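You operate a simulated robot arm through the tools that you are given. There is no shell and no other tool.

You run a simulated robot arm. Do the job below in one go: nothing can be reset, and whatever is moved stays where it is left.

## Task
Roll the ball table back to the line and pump it level.
Fine: take the brake off to roll it and put it on again before you pump; level is the red pointer on the green mark. Where these are worked on the way, their far stop is far enough and under half their travel is too little: table brake.

It is judged by the outcome, as a careful person would: the job done as asked, and still so three seconds after it is handed in. It fails if anything else is knocked over, pushed out of place, dropped, spilled or broken.

## Robot
A 7-joint arm with a two-finger parallel gripper, fixed in place. Base frame: the origin is at the foot of the arm, x ahead of it, y to its left, z up; the work surface is at about z = 0.9. Readings come in m, rad, newtons and seconds.
With the tool pointing down near the work surface it reaches from about 0.4 to 0.9 m from the base axis. Its first joint turns from -0.297 to 2.199 rad. Payload 1.57 kg.
Tool frame: the origin (TCP) lies between the finger pads and is the grasp point; the fingertips stand 0.03 m ahead of it; z points along the fingers, y is the line along which they close. The gripper opens to 0.08 m. The fingers are 0.017 m wide and 0.012 m thick; the gripper's body (0.04 by 0.082 m) begins 0.08 m behind the TCP.
Orientation is told as [roll, pitch, yaw] about the base's x, y, z axes, in that order, counted from this pose: with the fingers straight down and closing along the base's y, the tool's x points along the base's -x, its y along +y and its z along -z.

## Interface
- The arm moves only by the tool nudge_tool. Its argument "commands" is a list of rows, each an object of numbers (a shift or turn left out is 0, a gripper value left out holds the last): "x", "y", "z": the shift along the tool's x, y, z in mm; "ax", "ay", "az": the turn, a rotation vector about the tool's x, y, z in rad; "gripper": the finger opening in mm, from 0 to 80. In form: [{"x": .., "y": .., "z": .., "ax": .., "ay": .., "az": .., "gripper": ..}, ...]. A call has 1 to 20 rows; each row is the pose to reach, as a shift and turn from the pose commanded when the call began, along the tool's axes at that moment. Each row takes 0.2 s and may step no farther than 0.05 m and 0.15 rad from the row before; otherwise, or with a gripper value out of range, the whole call is refused. A pose out of reach is approached as far as the arm can. The call stops where the force on the tool passes 90 N (or 10 N more than at its start, if that is more) or the arm is blocked; 0.2 s more then pass. The fingers move at their own pace (about 0.045 m/s each) and stop on an object; they squeeze with about 24 N. The grip force told is the motor's: it shows also when the fingers shut on nothing. Time passes only in rows, and 0.2 s behind the last, so rows that repeat a pose let the fingers close. It gives the time, the measured TCP pose, the force on the tool (base axes), the opening and the grip force at its end, in the units of the frame above (readings bear some noise), with the torque about the TCP (base axes, N m) and any sound that the robot's microphone picked up.
- Cameras (640 x 400 px; columns grow to the right, rows downward): "scene" is fixed at [0.2208, -0.5008, 1.4122]; the picture's right is [0.90, -0.43, 0.00], its down [-0.23, -0.48, -0.84] and it looks along [0.36, 0.76, -0.54] (base axes); focal length 214 px, centre (320, 200). "wrist" rides on the gripper at [0.072, -0.007, -0.122] in the tool frame; the picture's right is [0.09, 1.00, 0.00], its down [-0.84, 0.08, -0.54] and it looks along [-0.54, 0.05, 0.84] (tool axes); focal length 238 px, centre (320, 200). There is no depth. A picture from a camera that has moved, and an enlarged one, comes with that camera's place and axes in the base frame and with its lens.
- snapshot(camera): a new picture of that camera. The clock stands still meanwhile.
- slide_trunk(by): slides the trunk up (or, below 0, down) by that many m; the arm rides with it, the base frame stays. It gives what a move gives, with no picture.
- enlarge(camera, box): a new picture of the part [left, top, right, bottom] of that camera's present view, enlarged. The clock stands still meanwhile.
- sign_off(): hands the job in; it is judged then, once.

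Nothing tells you positions but the pictures and the camera data. Unless the task says otherwise, let go and move clear before handing in.

The tools are called after "Request:" as name(argument=value, ...) on one line, values as JSON. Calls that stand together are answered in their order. nudge_tool: Moves the arm, as the interface text tells. Its arguments: {"type":"object","properties":{"commands":{"type":"array","items":{"type":"object","properties":{"x":{"type":"number"},"y":{"type":"number"},"z":{"type":"number"},"ax":{"type":"number"},"ay":{"type":"number"},"az":{"type":"number"},"gripper":{"type":"number"}}}}},"required":["commands"]} The other tools are called the same way: slide_trunk (by) slides the trunk up or down; snapshot (camera) takes a picture; enlarge (camera, box) takes an enlarged picture of a part of a camera's view; sign_off () hands the job in.

At the start:

```text
t: 0.0
eef_pos: [0.512, -0.0265, 1.0625]
tcp_rot: [0.0, 0.001, 0.0]
force: [-0.3, -0.3, -0.1]
moment: [0.0, -0.04, 0.03]
grip_width: 0.08
gripper_force: 0.0
trunk travel left (down, up): [-0.65, 0.14]
```

scene: 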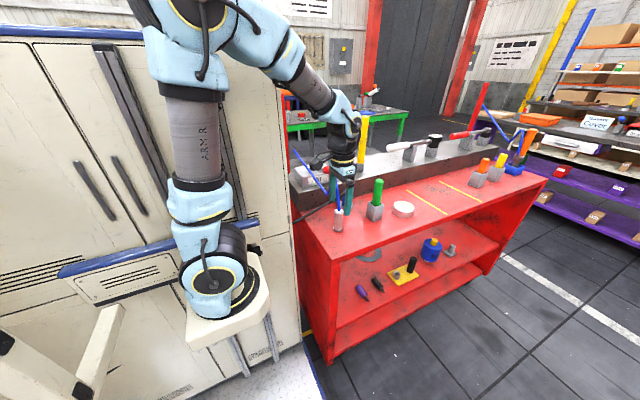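
wrist: 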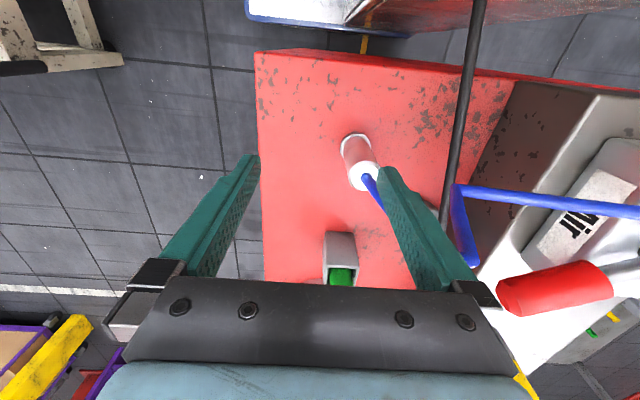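

I see a red workbench with several handles on it. The ball table isn't identified yet, so I'll enlarge the views before moving.

Request:
enlarge(camera="scene", box=[280, 80, 440, 240])

Request:
enlarge(camera="scene", box=[380, 100, 560, 220])

Request:
enlarge(camera="wrist", box=[240, 0, 640, 400])

Request:
enlarge(camera="scene", box=[260, 60, 420, 160])

```text
2.50 times, centred on (360, 160) of scene
camera zoom: at [0.2208, -0.5008, 1.4122], right [0.9, -0.43, 0.0], down [-0.23, -0.48, -0.84], along [0.36, 0.76, -0.54], focal length 536 px, centre (220, 300)
```

zoom: 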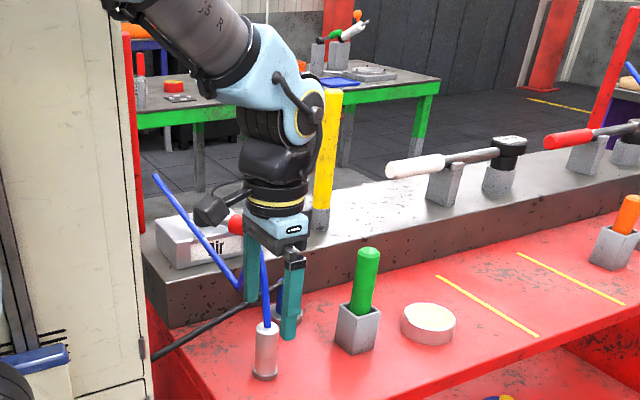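

```text
3.33 times, centred on (470, 160) of scene
camera zoom: at [0.2208, -0.5008, 1.4122], right [0.9, -0.43, 0.0], down [-0.23, -0.48, -0.84], along [0.36, 0.76, -0.54], focal length 715 px, centre (-180, 333)
```

zoom: 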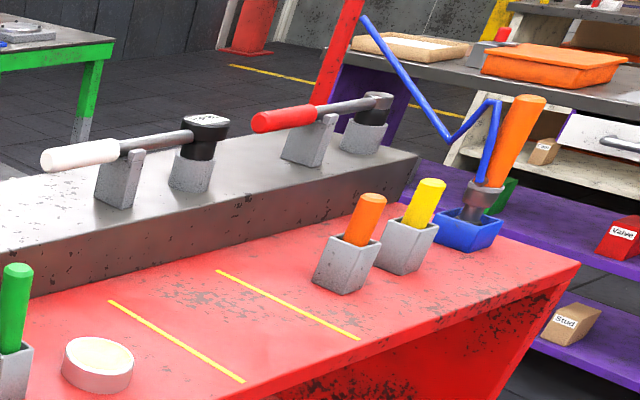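

```text
1.00 times, centred on (440, 200) of wrist (not enlarged: the box is as wide or as high as the picture)
camera zoom: at [0.4394, -0.0323, 1.1843], right [-0.09, 1.0, 0.0], down [0.84, 0.08, 0.54], along [0.54, 0.05, -0.84], focal length 238 px, centre (200, 200)
```

zoom: 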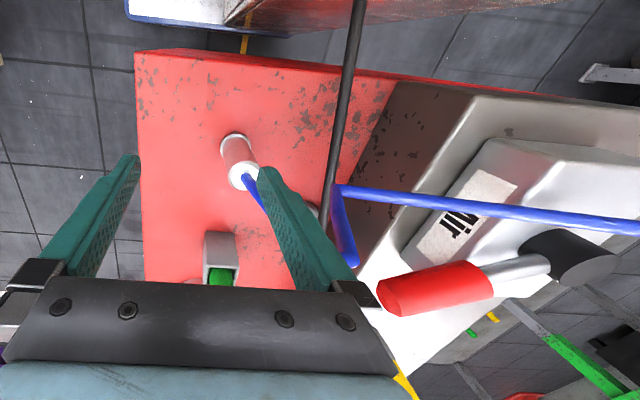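

```text
4.00 times, centred on (340, 110) of scene
camera zoom: at [0.2208, -0.5008, 1.4122], right [0.9, -0.43, 0.0], down [-0.23, -0.48, -0.84], along [0.36, 0.76, -0.54], focal length 858 px, centre (240, 560)
```

zoom: 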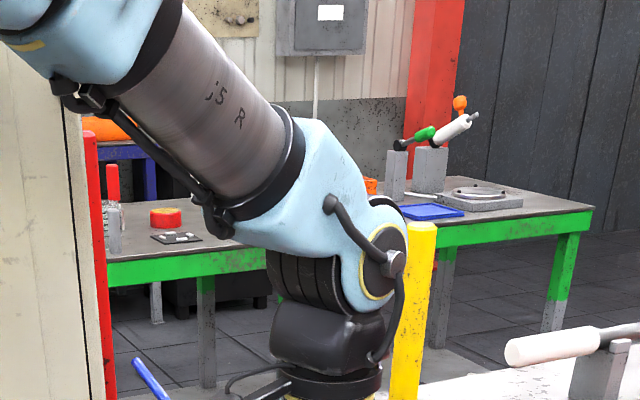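

The bench in front holds clamps and handles, but I can't see a rolling ball table in these views. I'll lift straight up and look around with the wrist camera.

Request:
nudge_tool(commands=[{"z": -40}, {"z": -80}, {"z": -120}, {"z": -160}])

Request:
snapshot(camera="wrist")

Request:
snapshot(camera="scene")

```text
t: 1.0
eef_pos: [0.5147, -0.0226, 1.2239]
tcp_rot: [0.0, 0.0, 0.001]
force: [0.9, -0.3, -0.2]
moment: [-0.02, 0.05, -0.02]
grip_width: 0.08
gripper_force: 0.0
trunk travel left (down, up): [-0.65, 0.14]
```

```text
taken
camera wrist: at [0.4409, -0.0282, 1.3455], right [-0.09, 1.0, 0.0], down [0.84, 0.08, 0.54], along [0.54, 0.05, -0.84], focal length 238 px, centre (320, 200)
```

wrist: 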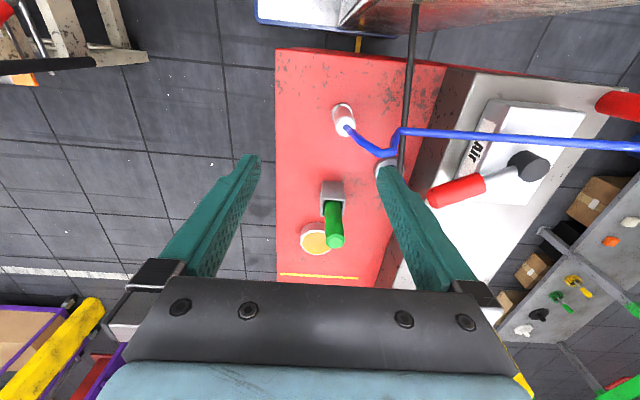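

```text
taken
```

scene: 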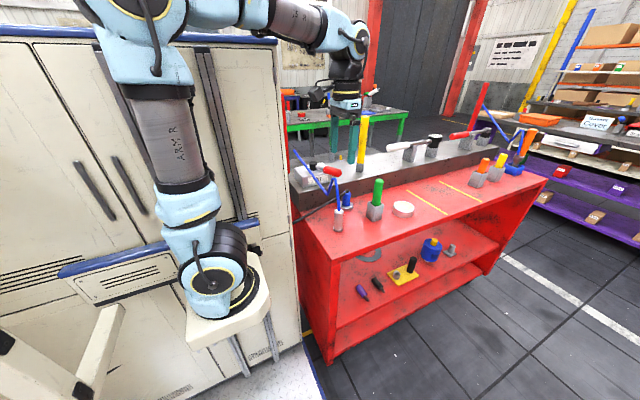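

The ledge behind the bench has a box marked "Air", a red handle and a yellow post at about (0.82, 0.31) with its top near z 1.22. I'll turn the tool in place to look left, staying well clear of the post.

Request:
nudge_tool(commands=[{"az": -0.14, "z": -10}, {"az": -0.28, "z": -20}, {"az": -0.42, "z": -30}, {"az": -0.56, "z": -40}, {"az": -0.7, "z": -50}, {"az": -0.84, "z": -60}, {"az": -0.98, "z": -60}, {"az": -1.12, "z": -60}, {"az": -1.26, "z": -60}, {"az": -1.4, "z": -60}])

Request:
snapshot(camera="wrist")

```text
t: 3.2
eef_pos: [0.5103, -0.0267, 1.2837]
tcp_rot: [0.002, 0.0, 1.401]
force: [1.4, -0.1, -0.4]
moment: [-0.02, -0.01, -0.01]
grip_width: 0.08
gripper_force: 0.0
trunk travel left (down, up): [-0.65, 0.14]
```

```text
taken
camera wrist: at [0.5058, -0.0976, 1.4052], right [-1.0, 0.08, 0.0], down [0.06, 0.84, 0.54], along [0.04, 0.54, -0.84], focal length 238 px, centre (320, 200)
```

wrist: 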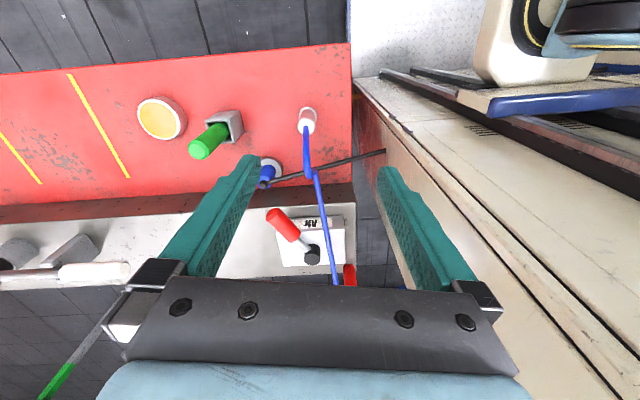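

The left side is just cabinet and bench. There's a pale frame with handles on the right, at about (0.45, -0.45), which could be the table, so I'll turn the camera that way.

Request:
nudge_tool(commands=[{"az": 0.15}, {"az": 0.3}, {"az": 0.45}, {"az": 0.6}, {"az": 0.75}, {"az": 0.9}, {"az": 1.05}, {"az": 1.2}, {"az": 1.35}, {"az": 1.5}, {"az": 1.65}, {"az": 1.8}, {"az": 1.95}, {"az": 2.1}, {"az": 2.25}, {"az": 2.4}, {"az": 2.55}, {"az": 2.7}])

Request:
snapshot(camera="wrist")

```text
t: 7.0
eef_pos: [0.5112, -0.0266, 1.282]
tcp_rot: [0.001, -0.001, -1.304]
force: [0.9, 0.3, 0.4]
moment: [-0.02, -0.02, 0.01]
grip_width: 0.08
gripper_force: 0.0
trunk travel left (down, up): [-0.65, 0.14]
```

```text
taken
camera wrist: at [0.4854, 0.0417, 1.4037], right [0.94, 0.35, 0.0], down [0.3, -0.79, 0.54], along [0.19, -0.51, -0.84], focal length 238 px, centre (320, 200)
```

wrist: 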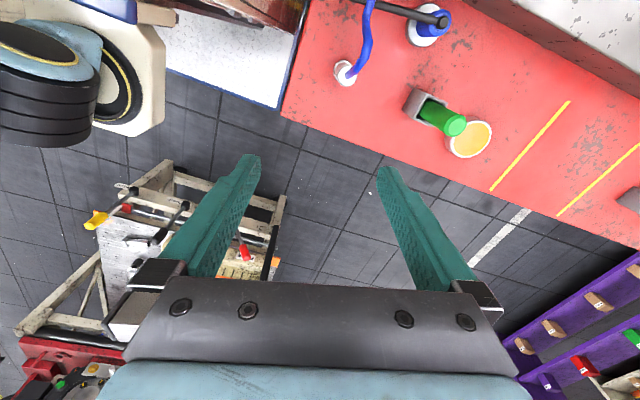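

There's a trestle-like table with yellow, black, red and orange levers at about (0.3, -0.55). I'll zoom in on it.

Request:
enlarge(camera="wrist", box=[0, 140, 300, 400])

Request:
enlarge(camera="scene", box=[0, 280, 200, 400])

Request:
enlarge(camera="scene", box=[280, 140, 460, 260])

Request:
enlarge(camera="scene", box=[320, 220, 500, 340])

```text
1.54 times, centred on (150, 270) of wrist
camera zoom: at [0.4854, 0.0417, 1.4037], right [0.94, 0.35, 0.0], down [0.3, -0.79, 0.54], along [0.19, -0.51, -0.84], focal length 367 px, centre (582, 92)
```

zoom: 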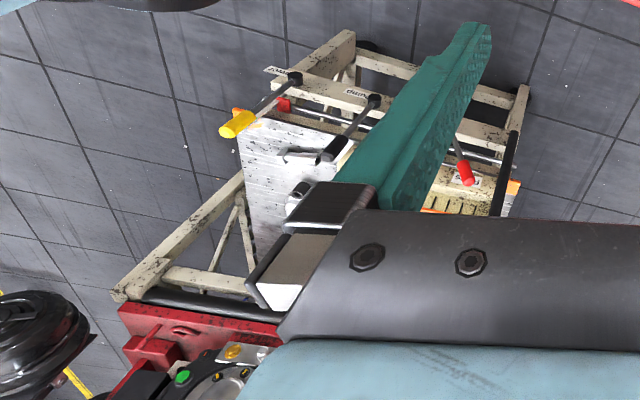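

```text
3.20 times, centred on (100, 340) of scene
camera zoom: at [0.2208, -0.5008, 1.4122], right [0.9, -0.43, 0.0], down [-0.23, -0.48, -0.84], along [0.36, 0.76, -0.54], focal length 686 px, centre (1024, -248)
```

zoom: 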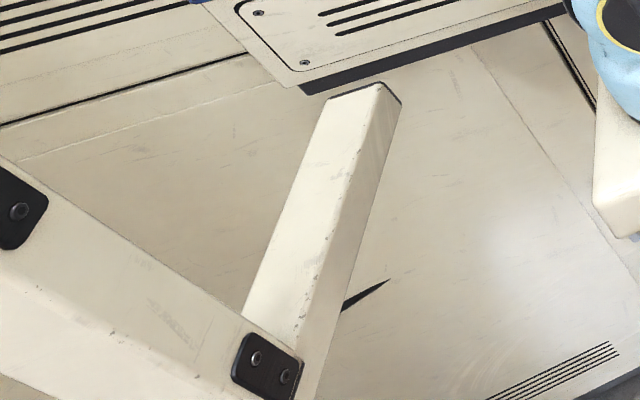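

```text
3.33 times, centred on (370, 200) of scene
camera zoom: at [0.2208, -0.5008, 1.4122], right [0.9, -0.43, 0.0], down [-0.23, -0.48, -0.84], along [0.36, 0.76, -0.54], focal length 715 px, centre (153, 200)
```

zoom: 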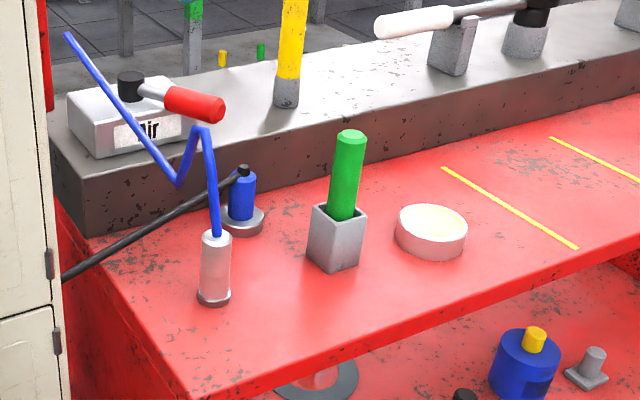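

```text
3.33 times, centred on (410, 280) of scene
camera zoom: at [0.2208, -0.5008, 1.4122], right [0.9, -0.43, 0.0], down [-0.23, -0.48, -0.84], along [0.36, 0.76, -0.54], focal length 715 px, centre (20, -67)
```

zoom: 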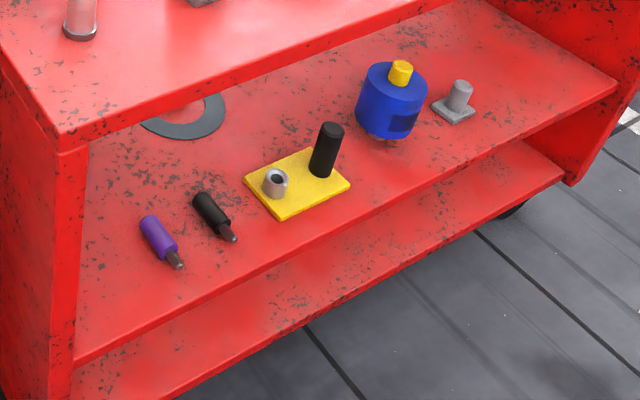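

The levers carry small labels that look like "brake" and "pump", so this is the ball table. I'll move the arm over towards it, staying high, to see it properly.

Request:
nudge_tool(commands=[{"x": -20, "y": -18, "az": 0.03}, {"x": -40, "y": -36, "az": 0.06}, {"x": -60, "y": -54, "az": 0.09}, {"x": -80, "y": -72, "az": 0.12}, {"x": -100, "y": -90, "az": 0.15}, {"x": -120, "y": -108, "az": 0.18}, {"x": -140, "y": -126, "az": 0.21}, {"x": -167, "y": -149, "az": 0.27}])

Request:
snapshot(camera="wrist")

Request:
snapshot(camera="scene")

```text
t: 8.8
eef_pos: [0.4147, -0.2298, 1.2841]
tcp_rot: [0.001, 0.0, -1.569]
force: [-0.2, 0.0, -0.1]
moment: [0.01, 0.01, -0.03]
grip_width: 0.08
gripper_force: 0.1
trunk travel left (down, up): [-0.65, 0.14]
```

```text
taken
camera wrist: at [0.4077, -0.1582, 1.4053], right [1.0, 0.09, 0.0], down [0.08, -0.84, 0.54], along [0.05, -0.54, -0.84], focal length 238 px, centre (320, 200)
```

wrist: 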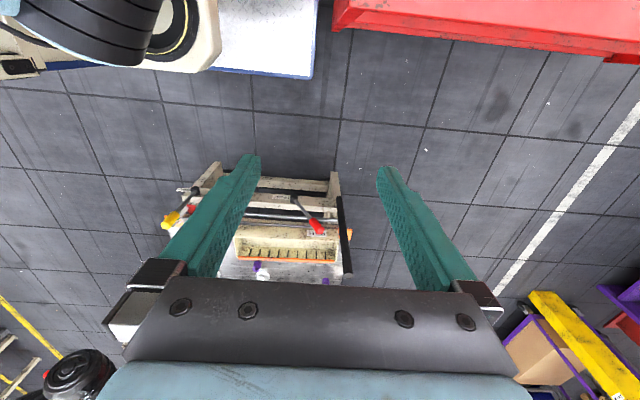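

```text
taken
```

scene: 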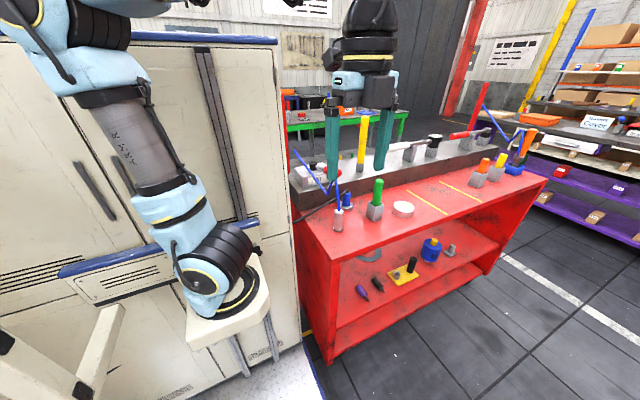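

The table sits lower, around z 0.7, with its red handle near (0.45, -0.71). I'll move the camera closer over it.

Request:
nudge_tool(commands=[{"x": -40, "y": -8}, {"x": -80, "y": -16}, {"x": -120, "y": -24}, {"x": -160, "y": -32}, {"x": -200, "y": -40}, {"x": -240, "y": -48}, {"x": -280, "y": -56}, {"x": -320, "y": -60}])

Request:
snapshot(camera="wrist")

```text
t: 10.6
eef_pos: [0.3534, -0.5458, 1.2838]
tcp_rot: [-0.001, 0.0, -1.572]
force: [-0.5, 0.0, 0.9]
moment: [-0.04, 0.01, 0.01]
grip_width: 0.08
gripper_force: 0.2
trunk travel left (down, up): [-0.65, 0.14]
```

```text
taken
camera wrist: at [0.3456, -0.4734, 1.4047], right [1.0, 0.09, 0.0], down [0.08, -0.84, 0.54], along [0.05, -0.54, -0.84], focal length 238 px, centre (320, 200)
```

wrist: 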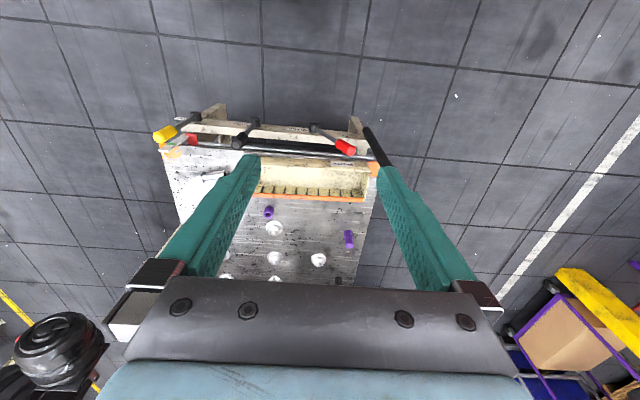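

Now I see the ball table: its plate with balls, and three levers on the near side (yellow, black, red). I'll enlarge for the labels.

Request:
enlarge(camera="wrist", box=[140, 90, 300, 190])

Request:
enlarge(camera="wrist", box=[230, 90, 410, 210])

Request:
enlarge(camera="wrist", box=[220, 170, 420, 300])

```text
4.00 times, centred on (220, 140) of wrist
camera zoom: at [0.3456, -0.4734, 1.4047], right [1.0, 0.09, 0.0], down [0.08, -0.84, 0.54], along [0.05, -0.54, -0.84], focal length 953 px, centre (720, 440)
```

zoom: 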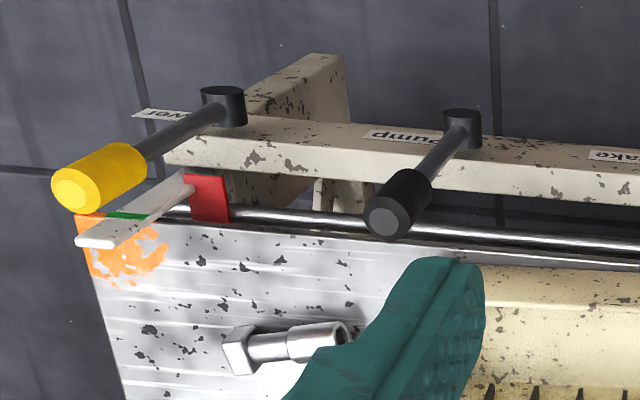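

```text
3.33 times, centred on (320, 150) of wrist
camera zoom: at [0.3456, -0.4734, 1.4047], right [1.0, 0.09, 0.0], down [0.08, -0.84, 0.54], along [0.05, -0.54, -0.84], focal length 794 px, centre (320, 367)
```

zoom: 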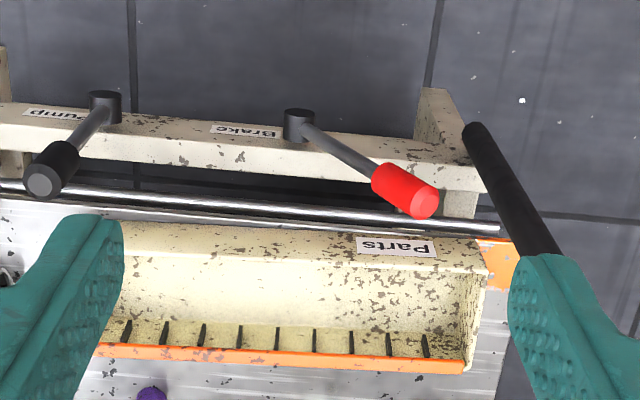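

```text
3.08 times, centred on (320, 235) of wrist
camera zoom: at [0.3456, -0.4734, 1.4047], right [1.0, 0.09, 0.0], down [0.08, -0.84, 0.54], along [0.05, -0.54, -0.84], focal length 733 px, centre (320, 92)
```

zoom: 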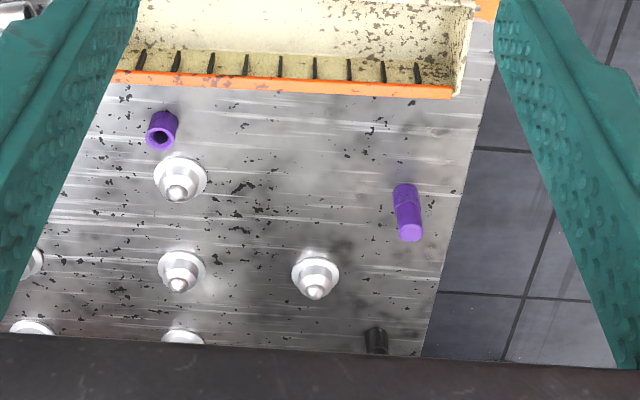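

The labels read "Brake" (red), "Pump" (black) and one more (yellow). The gauge is a vertical white bar with a green mark near its top and the red pointer low down. I need other angles to find the line and how the table rolls.

Request:
nudge_tool(commands=[{"az": 0.15, "y": 12}, {"az": 0.3, "y": 24}, {"az": 0.45, "y": 36}, {"az": 0.6, "y": 48}, {"az": 0.75, "y": 60}, {"az": 0.9, "y": 72}, {"az": 1.05, "y": 84}, {"az": 1.2, "y": 96}, {"az": 1.35, "y": 100}, {"az": 1.5, "y": 100}])

Request:
snapshot(camera="wrist")

```text
t: 12.8
eef_pos: [0.4527, -0.5478, 1.2815]
tcp_rot: [0.0, 0.0, -3.073]
force: [0.2, -0.1, 0.2]
moment: [0.02, 0.03, 0.02]
grip_width: 0.08
gripper_force: 0.1
trunk travel left (down, up): [-0.65, 0.14]
```

```text
taken
camera wrist: at [0.524, -0.5342, 1.4034], right [0.16, -0.99, 0.0], down [-0.83, -0.13, 0.54], along [-0.54, -0.09, -0.84], focal length 238 px, centre (320, 200)
```

wrist: 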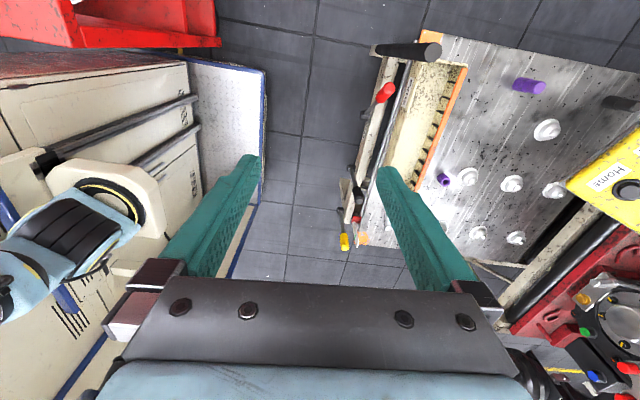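

I can see a yellow "Home" plate on the far side. I'll move further out over the table to see its full extent.

Request:
nudge_tool(commands=[{"y": 30}, {"y": 60}, {"y": 90}, {"y": 120}, {"y": 150}, {"y": 180}, {"y": 200}])

Request:
snapshot(camera="wrist")

```text
t: 14.4
eef_pos: [0.4527, -0.6958, 1.2713]
tcp_rot: [0.0, 0.0, -3.07]
force: [-0.1, -0.4, -1.2]
moment: [0.03, 0.01, -0.02]
grip_width: 0.0799
gripper_force: 0.0
out of reach, approached as far as the arm can: row 5, 6, 7
trunk travel left (down, up): [-0.65, 0.14]
```

```text
taken
camera wrist: at [0.5223, -0.6834, 1.394], right [0.16, -0.99, 0.0], down [-0.83, -0.14, 0.54], along [-0.53, -0.09, -0.84], focal length 238 px, centre (320, 200)
```

wrist: 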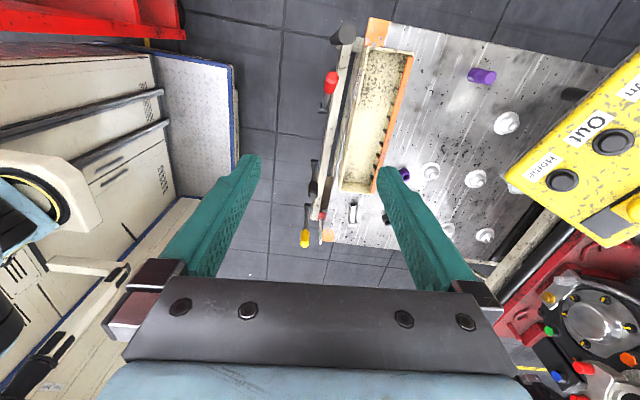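

A yellow button pendant (Home/Out/…) hangs near the right of the table, probably for another machine. I'll zoom in on the details.

Request:
enlarge(camera="wrist", box=[280, 0, 480, 130])

Request:
enlarge(camera="wrist", box=[280, 130, 440, 260])

Request:
enlarge(camera="wrist", box=[440, 0, 640, 130])

Request:
enlarge(camera="wrist", box=[420, 120, 640, 400])

```text
3.08 times, centred on (380, 65) of wrist
camera zoom: at [0.5223, -0.6834, 1.394], right [0.16, -0.99, 0.0], down [-0.83, -0.14, 0.54], along [-0.53, -0.09, -0.84], focal length 733 px, centre (135, 615)
```

zoom: 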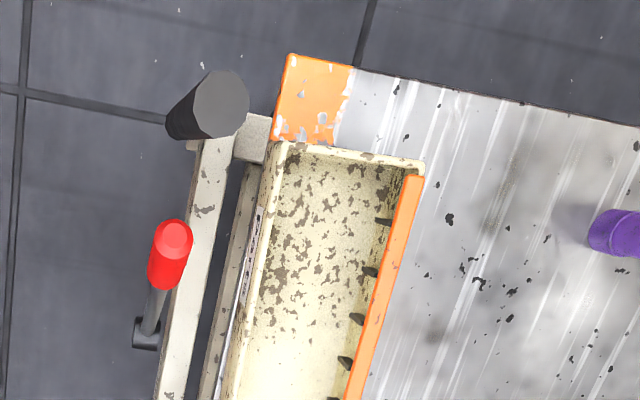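

```text
3.08 times, centred on (360, 195) of wrist
camera zoom: at [0.5223, -0.6834, 1.394], right [0.16, -0.99, 0.0], down [-0.83, -0.14, 0.54], along [-0.53, -0.09, -0.84], focal length 733 px, centre (197, 215)
```

zoom: 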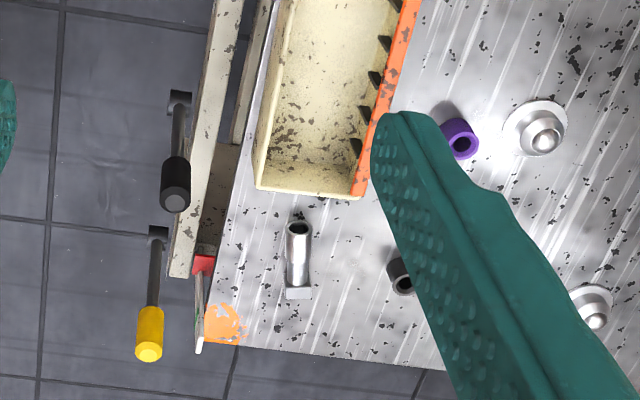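

```text
3.08 times, centred on (540, 65) of wrist
camera zoom: at [0.5223, -0.6834, 1.394], right [0.16, -0.99, 0.0], down [-0.83, -0.14, 0.54], along [-0.53, -0.09, -0.84], focal length 733 px, centre (-357, 615)
```

zoom: 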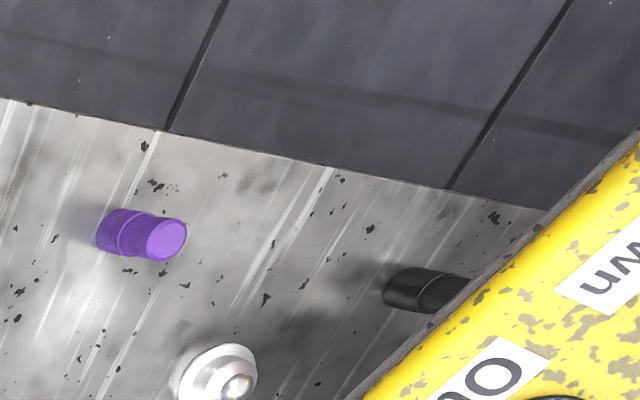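

```text
1.43 times, centred on (530, 260) of wrist
camera zoom: at [0.5223, -0.6834, 1.394], right [0.16, -0.99, 0.0], down [-0.83, -0.14, 0.54], along [-0.53, -0.09, -0.84], focal length 340 px, centre (20, 114)
```

zoom: 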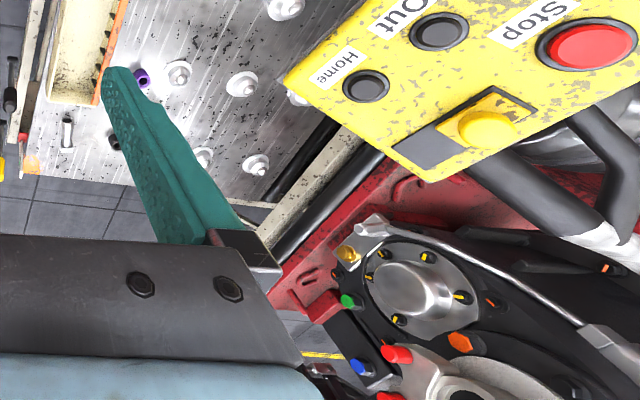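

Loose parts (purple and black cylinders, a nut or bolt) lie on the plate, so the table must be rolled gently. I'll back off to the near side and look at the cart from a flatter angle to find the line.

Request:
nudge_tool(commands=[{"y": -40, "x": -10, "az": -0.12}, {"y": -80, "x": -20, "az": -0.24}, {"y": -120, "x": -30, "az": -0.36}, {"y": -160, "x": -40, "az": -0.48}, {"y": -200, "x": -50, "az": -0.6}, {"y": -240, "x": -60, "az": -0.72}, {"y": -280, "x": -70, "az": -0.84}, {"y": -320, "x": -80, "az": -0.96}, {"y": -360, "x": -90, "az": -1.08}, {"y": -400, "x": -100, "az": -1.2}, {"y": -430, "x": -100, "az": -1.32}, {"y": -450, "x": -100, "az": -1.45}, {"y": -450, "x": -100, "az": -1.5}])

Request:
nudge_tool(commands=[{"ay": -0.12, "z": 20}, {"ay": -0.24, "z": 40}, {"ay": -0.36, "z": 60}, {"ay": -0.48, "z": 80}])

Request:
snapshot(camera="wrist")

```text
t: 17.2
eef_pos: [0.3811, -0.2884, 1.2428]
tcp_rot: [-0.002, 0.001, -1.576]
force: [-0.5, 0.8, 0.1]
moment: [0.02, 0.02, 0.01]
grip_width: 0.0802
gripper_force: 0.0
out of reach, approached as far as the arm can: row 10, 11, 12, 13
trunk travel left (down, up): [-0.65, 0.14]
```

```text
t: 18.2
eef_pos: [0.408, -0.2919, 1.1528]
tcp_rot: [0.001, -0.482, -1.57]
force: [0.3, 0.0, 0.1]
moment: [0.03, 0.01, 0.02]
grip_width: 0.0799
gripper_force: 0.1
out of reach, approached as far as the arm can: row 1, 2, 3, 4
trunk travel left (down, up): [-0.65, 0.14]
```

```text
taken
camera wrist: at [0.3997, -0.1722, 1.2277], right [1.0, 0.08, -0.04], down [0.08, -0.49, 0.87], along [0.05, -0.87, -0.49], focal length 238 px, centre (320, 200)
```

wrist: 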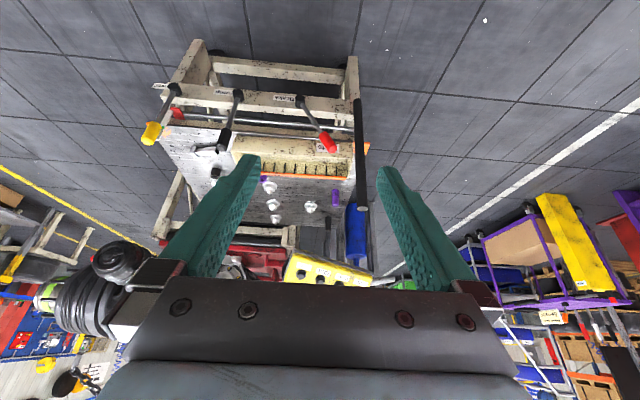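

Now I have an angled view of the cart. Zooming in.

Request:
enlarge(camera="wrist", box=[130, 30, 290, 130])

Request:
enlarge(camera="wrist", box=[230, 30, 390, 130])

Request:
enlarge(camera="wrist", box=[130, 100, 290, 280])

Request:
enlarge(camera="wrist", box=[230, 120, 420, 300])

```text
4.00 times, centred on (210, 80) of wrist
camera zoom: at [0.3997, -0.1722, 1.2277], right [1.0, 0.08, -0.04], down [0.08, -0.49, 0.87], along [0.05, -0.87, -0.49], focal length 953 px, centre (760, 680)
```

zoom: 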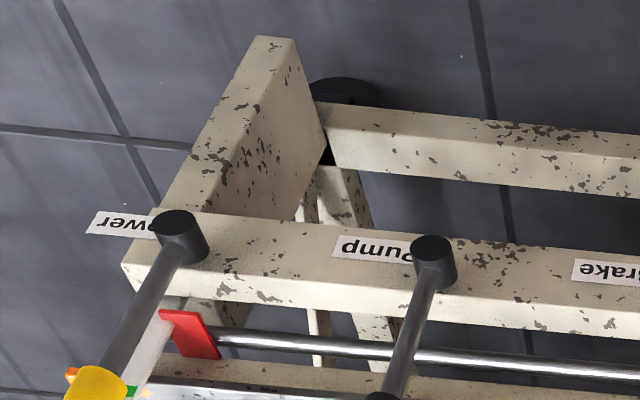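

```text
4.00 times, centred on (310, 80) of wrist
camera zoom: at [0.3997, -0.1722, 1.2277], right [1.0, 0.08, -0.04], down [0.08, -0.49, 0.87], along [0.05, -0.87, -0.49], focal length 953 px, centre (360, 680)
```

zoom: 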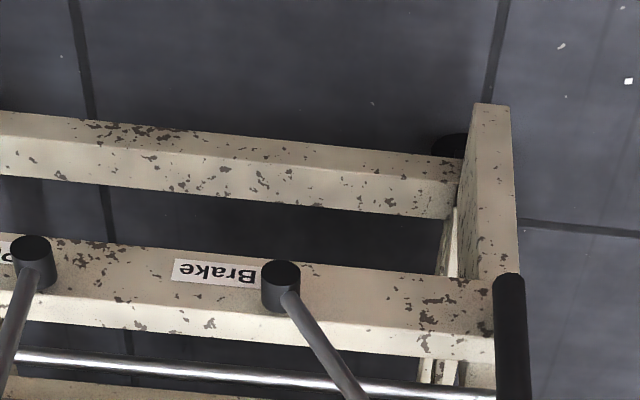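

```text
2.22 times, centred on (210, 190) of wrist
camera zoom: at [0.3997, -0.1722, 1.2277], right [1.0, 0.08, -0.04], down [0.08, -0.49, 0.87], along [0.05, -0.87, -0.49], focal length 530 px, centre (564, 222)
```

zoom: 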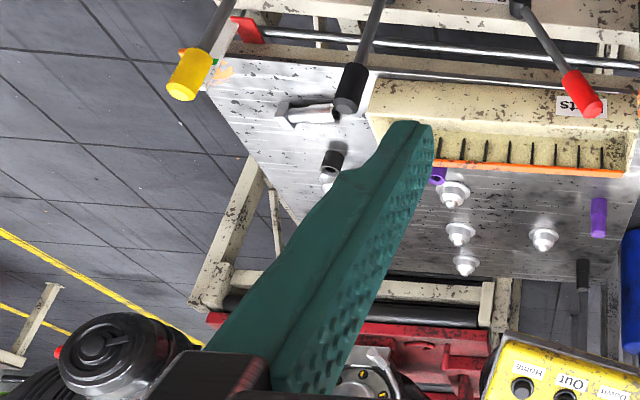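

```text
2.22 times, centred on (325, 210) of wrist
camera zoom: at [0.3997, -0.1722, 1.2277], right [1.0, 0.08, -0.04], down [0.08, -0.49, 0.87], along [0.05, -0.87, -0.49], focal length 530 px, centre (309, 178)
```

zoom: 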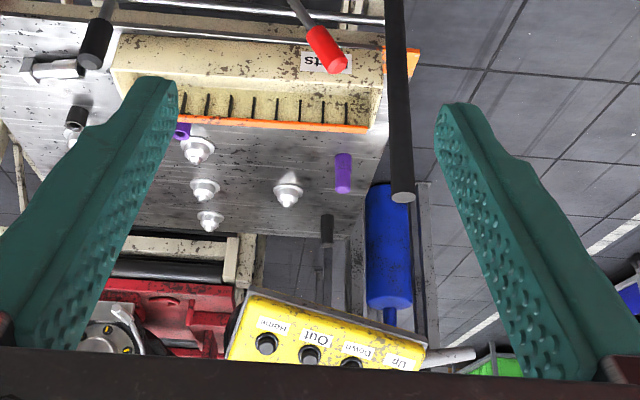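

The third lever is "Lower". The cart's plate spans roughly x -0.13 to 0.61 and y -0.83 to -1.59 at z 0.62. A roller conveyor runs along x just beyond its far edge, which is likely "the line". I'll check that gap from a better angle.

Request:
nudge_tool(commands=[{"ay": 0.12}, {"ay": 0.24}, {"ay": 0.36}, {"ay": 0.48}])

Request:
nudge_tool(commands=[{"x": -40, "y": -22, "z": -12, "az": 0.12}, {"x": -80, "y": -44, "z": -24, "az": 0.24}, {"x": -120, "y": -66, "z": -36, "az": 0.36}, {"x": -160, "y": -88, "z": -48, "az": 0.48}, {"x": -200, "y": -110, "z": -60, "az": 0.6}, {"x": -240, "y": -132, "z": -72, "az": 0.72}, {"x": -280, "y": -154, "z": -84, "az": 0.84}, {"x": -310, "y": -176, "z": -96, "az": 0.96}, {"x": -335, "y": -190, "z": -108, "az": 1.1}, {"x": -355, "y": -200, "z": -120, "az": 1.23}])

Request:
snapshot(camera="wrist")

```text
t: 19.2
eef_pos: [0.4091, -0.2919, 1.1549]
tcp_rot: [0.002, 0.0, -1.569]
force: [-0.3, 1.0, -0.7]
moment: [-0.02, 0.03, 0.01]
grip_width: 0.0799
gripper_force: 0.1
trunk travel left (down, up): [-0.65, 0.14]
```

```text
t: 21.4
eef_pos: [0.2076, -0.6456, 1.275]
tcp_rot: [-0.001, 0.0, -2.802]
force: [0.9, -1.2, -0.5]
moment: [0.0, 0.0, -0.01]
grip_width: 0.0801
gripper_force: 0.0
trunk travel left (down, up): [-0.65, 0.14]
```

```text
taken
camera wrist: at [0.2728, -0.6146, 1.3965], right [0.42, -0.91, 0.0], down [-0.76, -0.35, 0.54], along [-0.49, -0.23, -0.84], focal length 238 px, centre (320, 200)
```

wrist: 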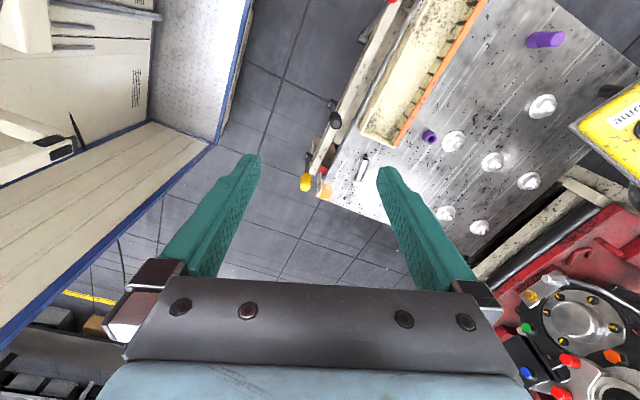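

I can see the far edge and the line beam with its roller now. Zooming in on the gap.

Request:
enlarge(camera="wrist", box=[440, 110, 640, 300])

Request:
enlarge(camera="wrist", box=[540, 20, 640, 130])

Request:
enlarge(camera="wrist", box=[280, 90, 420, 230])

```text
2.11 times, centred on (540, 205) of wrist
camera zoom: at [0.2728, -0.6146, 1.3965], right [0.42, -0.91, 0.0], down [-0.76, -0.35, 0.54], along [-0.49, -0.23, -0.84], focal length 502 px, centre (-143, 190)
```

zoom: 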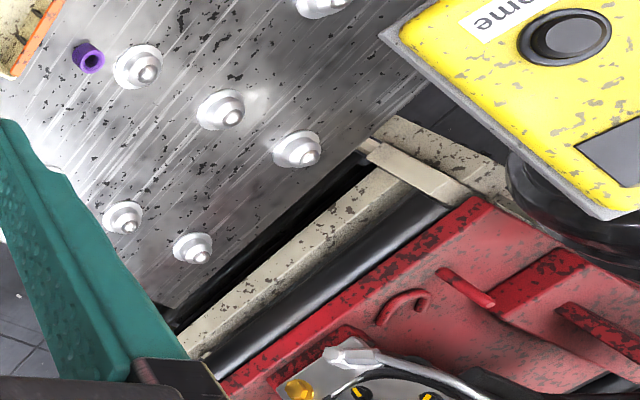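

```text
3.64 times, centred on (590, 75) of wrist
camera zoom: at [0.2728, -0.6146, 1.3965], right [0.42, -0.91, 0.0], down [-0.76, -0.35, 0.54], along [-0.49, -0.23, -0.84], focal length 867 px, centre (-662, 654)
```

zoom: 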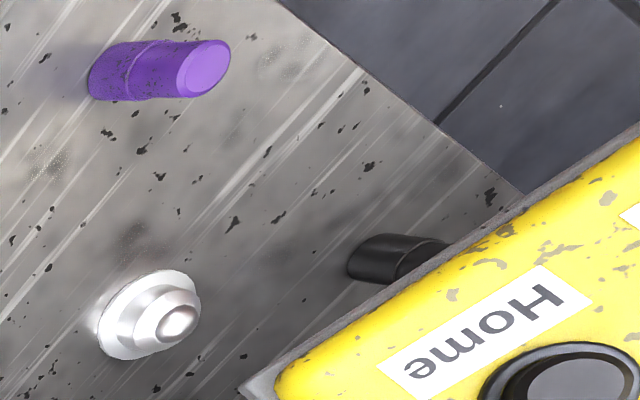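

```text
2.86 times, centred on (350, 160) of wrist
camera zoom: at [0.2728, -0.6146, 1.3965], right [0.42, -0.91, 0.0], down [-0.76, -0.35, 0.54], along [-0.49, -0.23, -0.84], focal length 681 px, centre (234, 314)
```

zoom: 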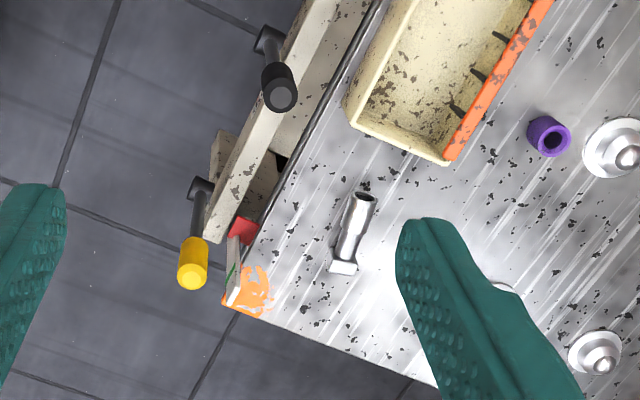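

The gap and heights are hard to judge from one angle. I'll lower the trunk by 0.2 m, keeping well above the cart, for parallax and better reach.

Request:
slide_trunk(by=-0.2)

Request:
snapshot(camera="wrist")

Request:
enlarge(camera="wrist", box=[440, 110, 640, 300])

Request:
enlarge(camera="wrist", box=[250, 60, 420, 230])

```text
t: 23.6
eef_pos: [0.2083, -0.6456, 1.0752]
tcp_rot: [0.0, -0.002, -2.801]
force: [0.5, 0.1, 0.6]
moment: [0.01, 0.01, -0.02]
grip_width: 0.0799
gripper_force: 0.0
trunk travel left (down, up): [-0.45, 0.34]
```

```text
taken
camera wrist: at [0.273, -0.6146, 1.1963], right [0.42, -0.91, 0.0], down [-0.76, -0.35, 0.54], along [-0.49, -0.23, -0.84], focal length 238 px, centre (320, 200)
```

wrist: 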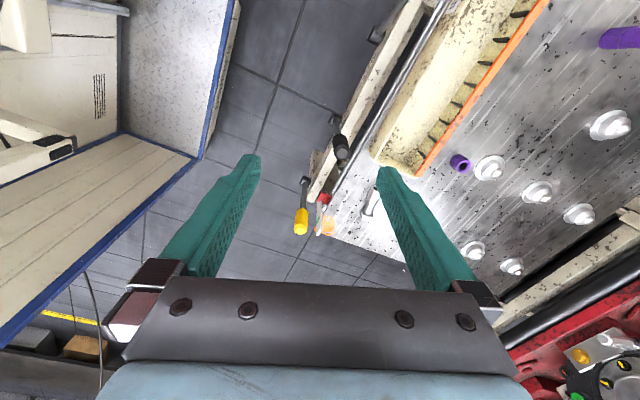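

```text
2.11 times, centred on (540, 205) of wrist
camera zoom: at [0.273, -0.6146, 1.1963], right [0.42, -0.91, 0.0], down [-0.76, -0.35, 0.54], along [-0.49, -0.23, -0.84], focal length 502 px, centre (-143, 190)
```

zoom: 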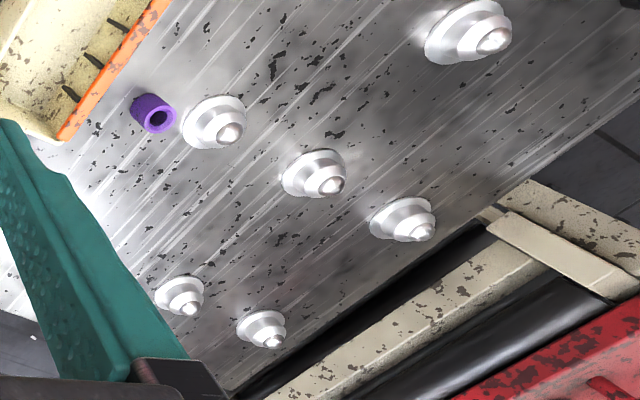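

```text
2.35 times, centred on (335, 145) of wrist
camera zoom: at [0.273, -0.6146, 1.1963], right [0.42, -0.91, 0.0], down [-0.76, -0.35, 0.54], along [-0.49, -0.23, -0.84], focal length 561 px, centre (285, 329)
```

zoom: 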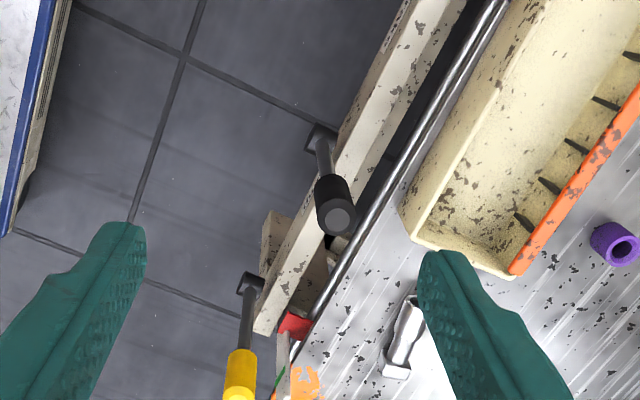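

The far edge sits a few cm short of the line's end block, and the line looks offset in x as well. I need a clearer sideways-tilted view to settle the roll direction.

Request:
nudge_tool(commands=[{"z": -40, "az": 0.09}, {"z": -80, "az": 0.18}, {"z": -120, "az": 0.27}])

Request:
nudge_tool(commands=[{"ax": -0.14}, {"ax": -0.28}, {"ax": -0.42}, {"ax": -0.56}, {"ax": -0.7}])

Request:
snapshot(camera="wrist")

```text
t: 24.4
eef_pos: [0.2091, -0.6469, 1.1813]
tcp_rot: [0.001, -0.002, -3.05]
force: [0.7, 0.2, 0.1]
moment: [0.0, 0.05, 0.0]
grip_width: 0.0799
gripper_force: 0.0
out of reach, approached as far as the arm can: row 3
trunk travel left (down, up): [-0.45, 0.34]
```

```text
t: 25.6
eef_pos: [0.2078, -0.6448, 1.1852]
tcp_rot: [0.702, 0.0, -3.07]
force: [-0.1, -1.0, -0.4]
moment: [0.01, 0.02, -0.01]
grip_width: 0.0799
gripper_force: 0.2
trunk travel left (down, up): [-0.45, 0.34]
```

```text
taken
camera wrist: at [0.2735, -0.5557, 1.2728], right [0.15, -0.75, 0.64], down [-0.86, 0.23, 0.46], along [-0.5, -0.62, -0.61], focal length 238 px, centre (320, 200)
```

wrist: 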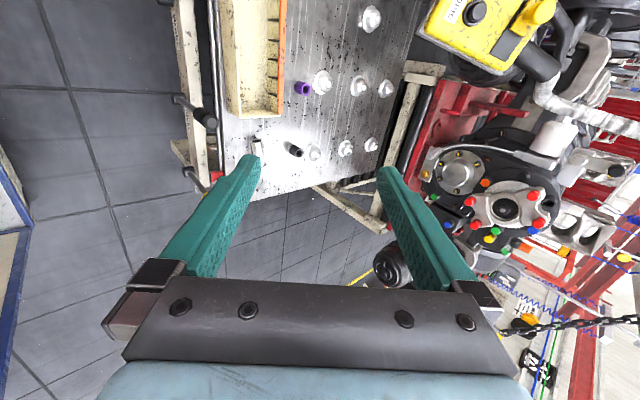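

This view shows the line beyond the table. Zooming in.

Request:
enlarge(camera="wrist", box=[300, 50, 480, 240])

Request:
enlarge(camera="wrist", box=[150, 0, 330, 200])

Request:
enlarge(camera="wrist", box=[380, 0, 560, 110])

```text
2.11 times, centred on (390, 145) of wrist
camera zoom: at [0.2735, -0.5557, 1.2728], right [0.15, -0.75, 0.64], down [-0.86, 0.23, 0.46], along [-0.5, -0.62, -0.61], focal length 502 px, centre (173, 316)
```

zoom: 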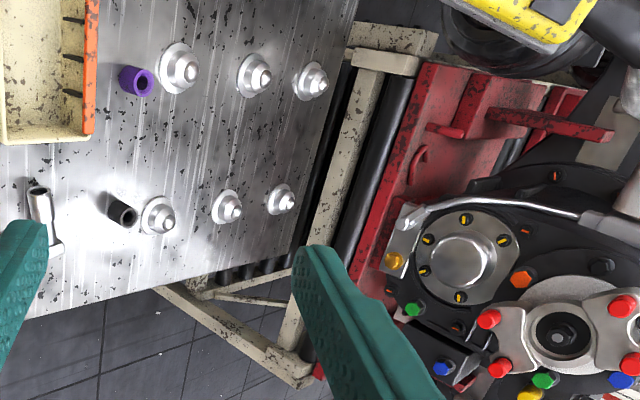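

```text
2.00 times, centred on (240, 100) of wrist
camera zoom: at [0.2735, -0.5557, 1.2728], right [0.15, -0.75, 0.64], down [-0.86, 0.23, 0.46], along [-0.5, -0.62, -0.61], focal length 477 px, centre (480, 400)
```

zoom: 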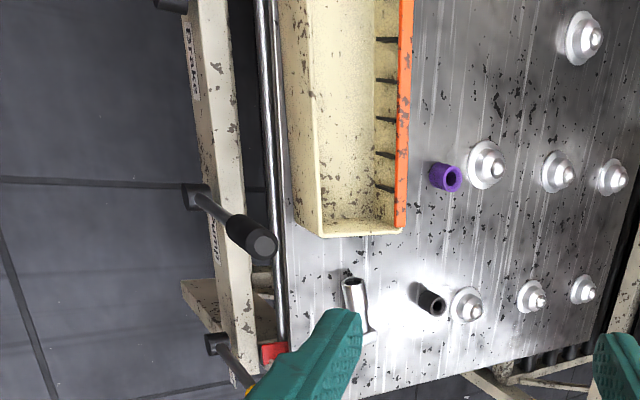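

```text
3.56 times, centred on (470, 55) of wrist
camera zoom: at [0.2735, -0.5557, 1.2728], right [0.15, -0.75, 0.64], down [-0.86, 0.23, 0.46], along [-0.5, -0.62, -0.61], focal length 848 px, centre (-213, 716)
```

zoom: 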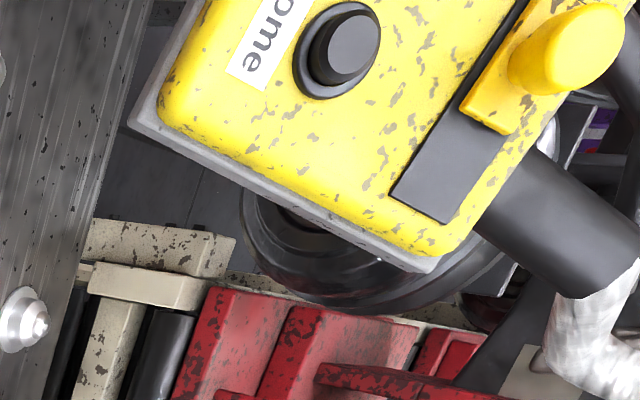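

The line is a roller bed beyond the table. I'll shift the camera to the left to see the table's left side and the gap from there.

Request:
nudge_tool(commands=[{"x": -40}, {"x": -80}, {"x": -120}, {"x": -160}, {"x": -200}, {"x": -240}])

Request:
snapshot(camera="wrist")

Request:
enlarge(camera="wrist", box=[300, 0, 480, 190])

```text
t: 27.0
eef_pos: [-0.0341, -0.6632, 1.1847]
tcp_rot: [0.7, 0.001, -3.071]
force: [-0.6, 0.8, -0.1]
moment: [0.01, 0.0, -0.02]
grip_width: 0.08
gripper_force: 0.1
trunk travel left (down, up): [-0.45, 0.34]
```

```text
taken
camera wrist: at [0.0327, -0.5749, 1.2739], right [0.15, -0.75, 0.64], down [-0.86, 0.23, 0.46], along [-0.5, -0.62, -0.61], focal length 238 px, centre (320, 200)
```

wrist: 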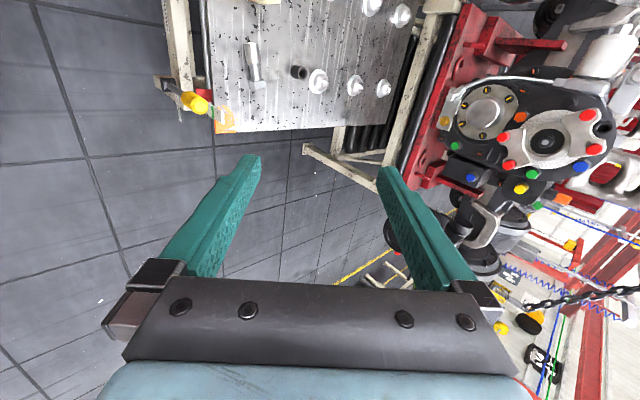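

```text
2.11 times, centred on (390, 95) of wrist
camera zoom: at [0.0327, -0.5749, 1.2739], right [0.15, -0.75, 0.64], down [-0.86, 0.23, 0.46], along [-0.5, -0.62, -0.61], focal length 502 px, centre (173, 421)
```

zoom: 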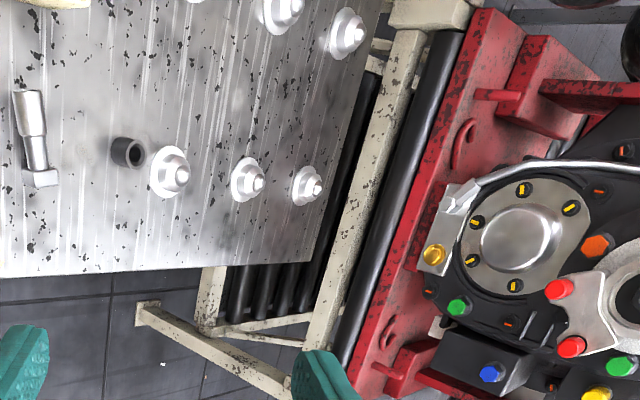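

I see a roller bed and a beam partly beneath or behind the plate. One more zoom to understand it.

Request:
enlarge(camera="wrist", box=[340, 60, 440, 160])

Request:
enlarge(camera="wrist", box=[280, 100, 400, 200])

Request:
enlarge(camera="wrist", box=[140, 50, 260, 150])

```text
4.00 times, centred on (390, 110) of wrist
camera zoom: at [0.0327, -0.5749, 1.2739], right [0.15, -0.75, 0.64], down [-0.86, 0.23, 0.46], along [-0.5, -0.62, -0.61], focal length 953 px, centre (40, 560)
```

zoom: 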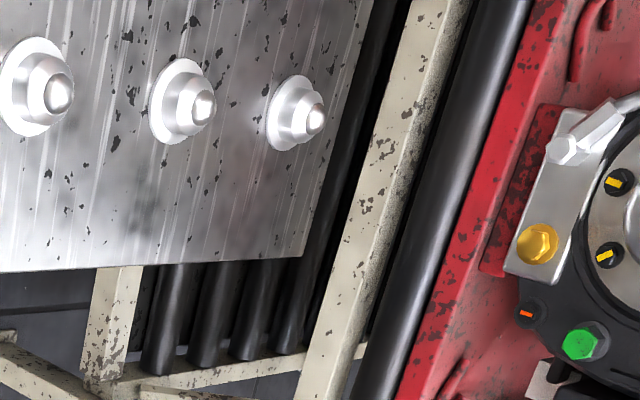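

```text
4.00 times, centred on (340, 150) of wrist
camera zoom: at [0.0327, -0.5749, 1.2739], right [0.15, -0.75, 0.64], down [-0.86, 0.23, 0.46], along [-0.5, -0.62, -0.61], focal length 953 px, centre (240, 400)
```

zoom: 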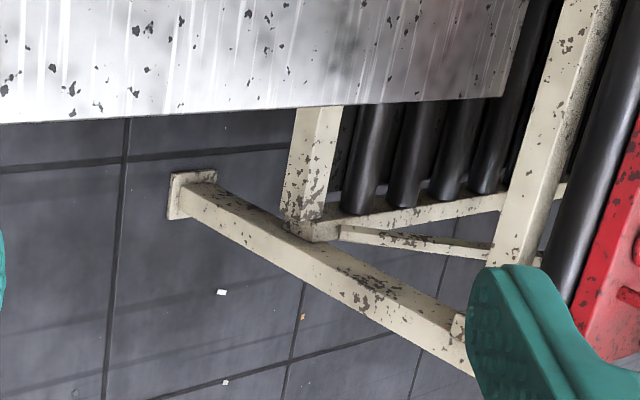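

```text
4.00 times, centred on (200, 100) of wrist
camera zoom: at [0.0327, -0.5749, 1.2739], right [0.15, -0.75, 0.64], down [-0.86, 0.23, 0.46], along [-0.5, -0.62, -0.61], focal length 953 px, centre (800, 600)
```

zoom: 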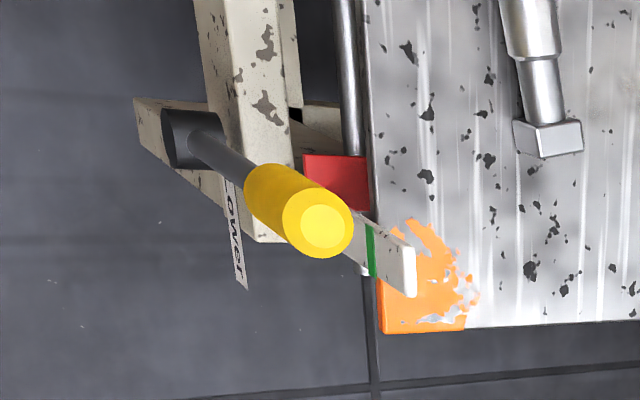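

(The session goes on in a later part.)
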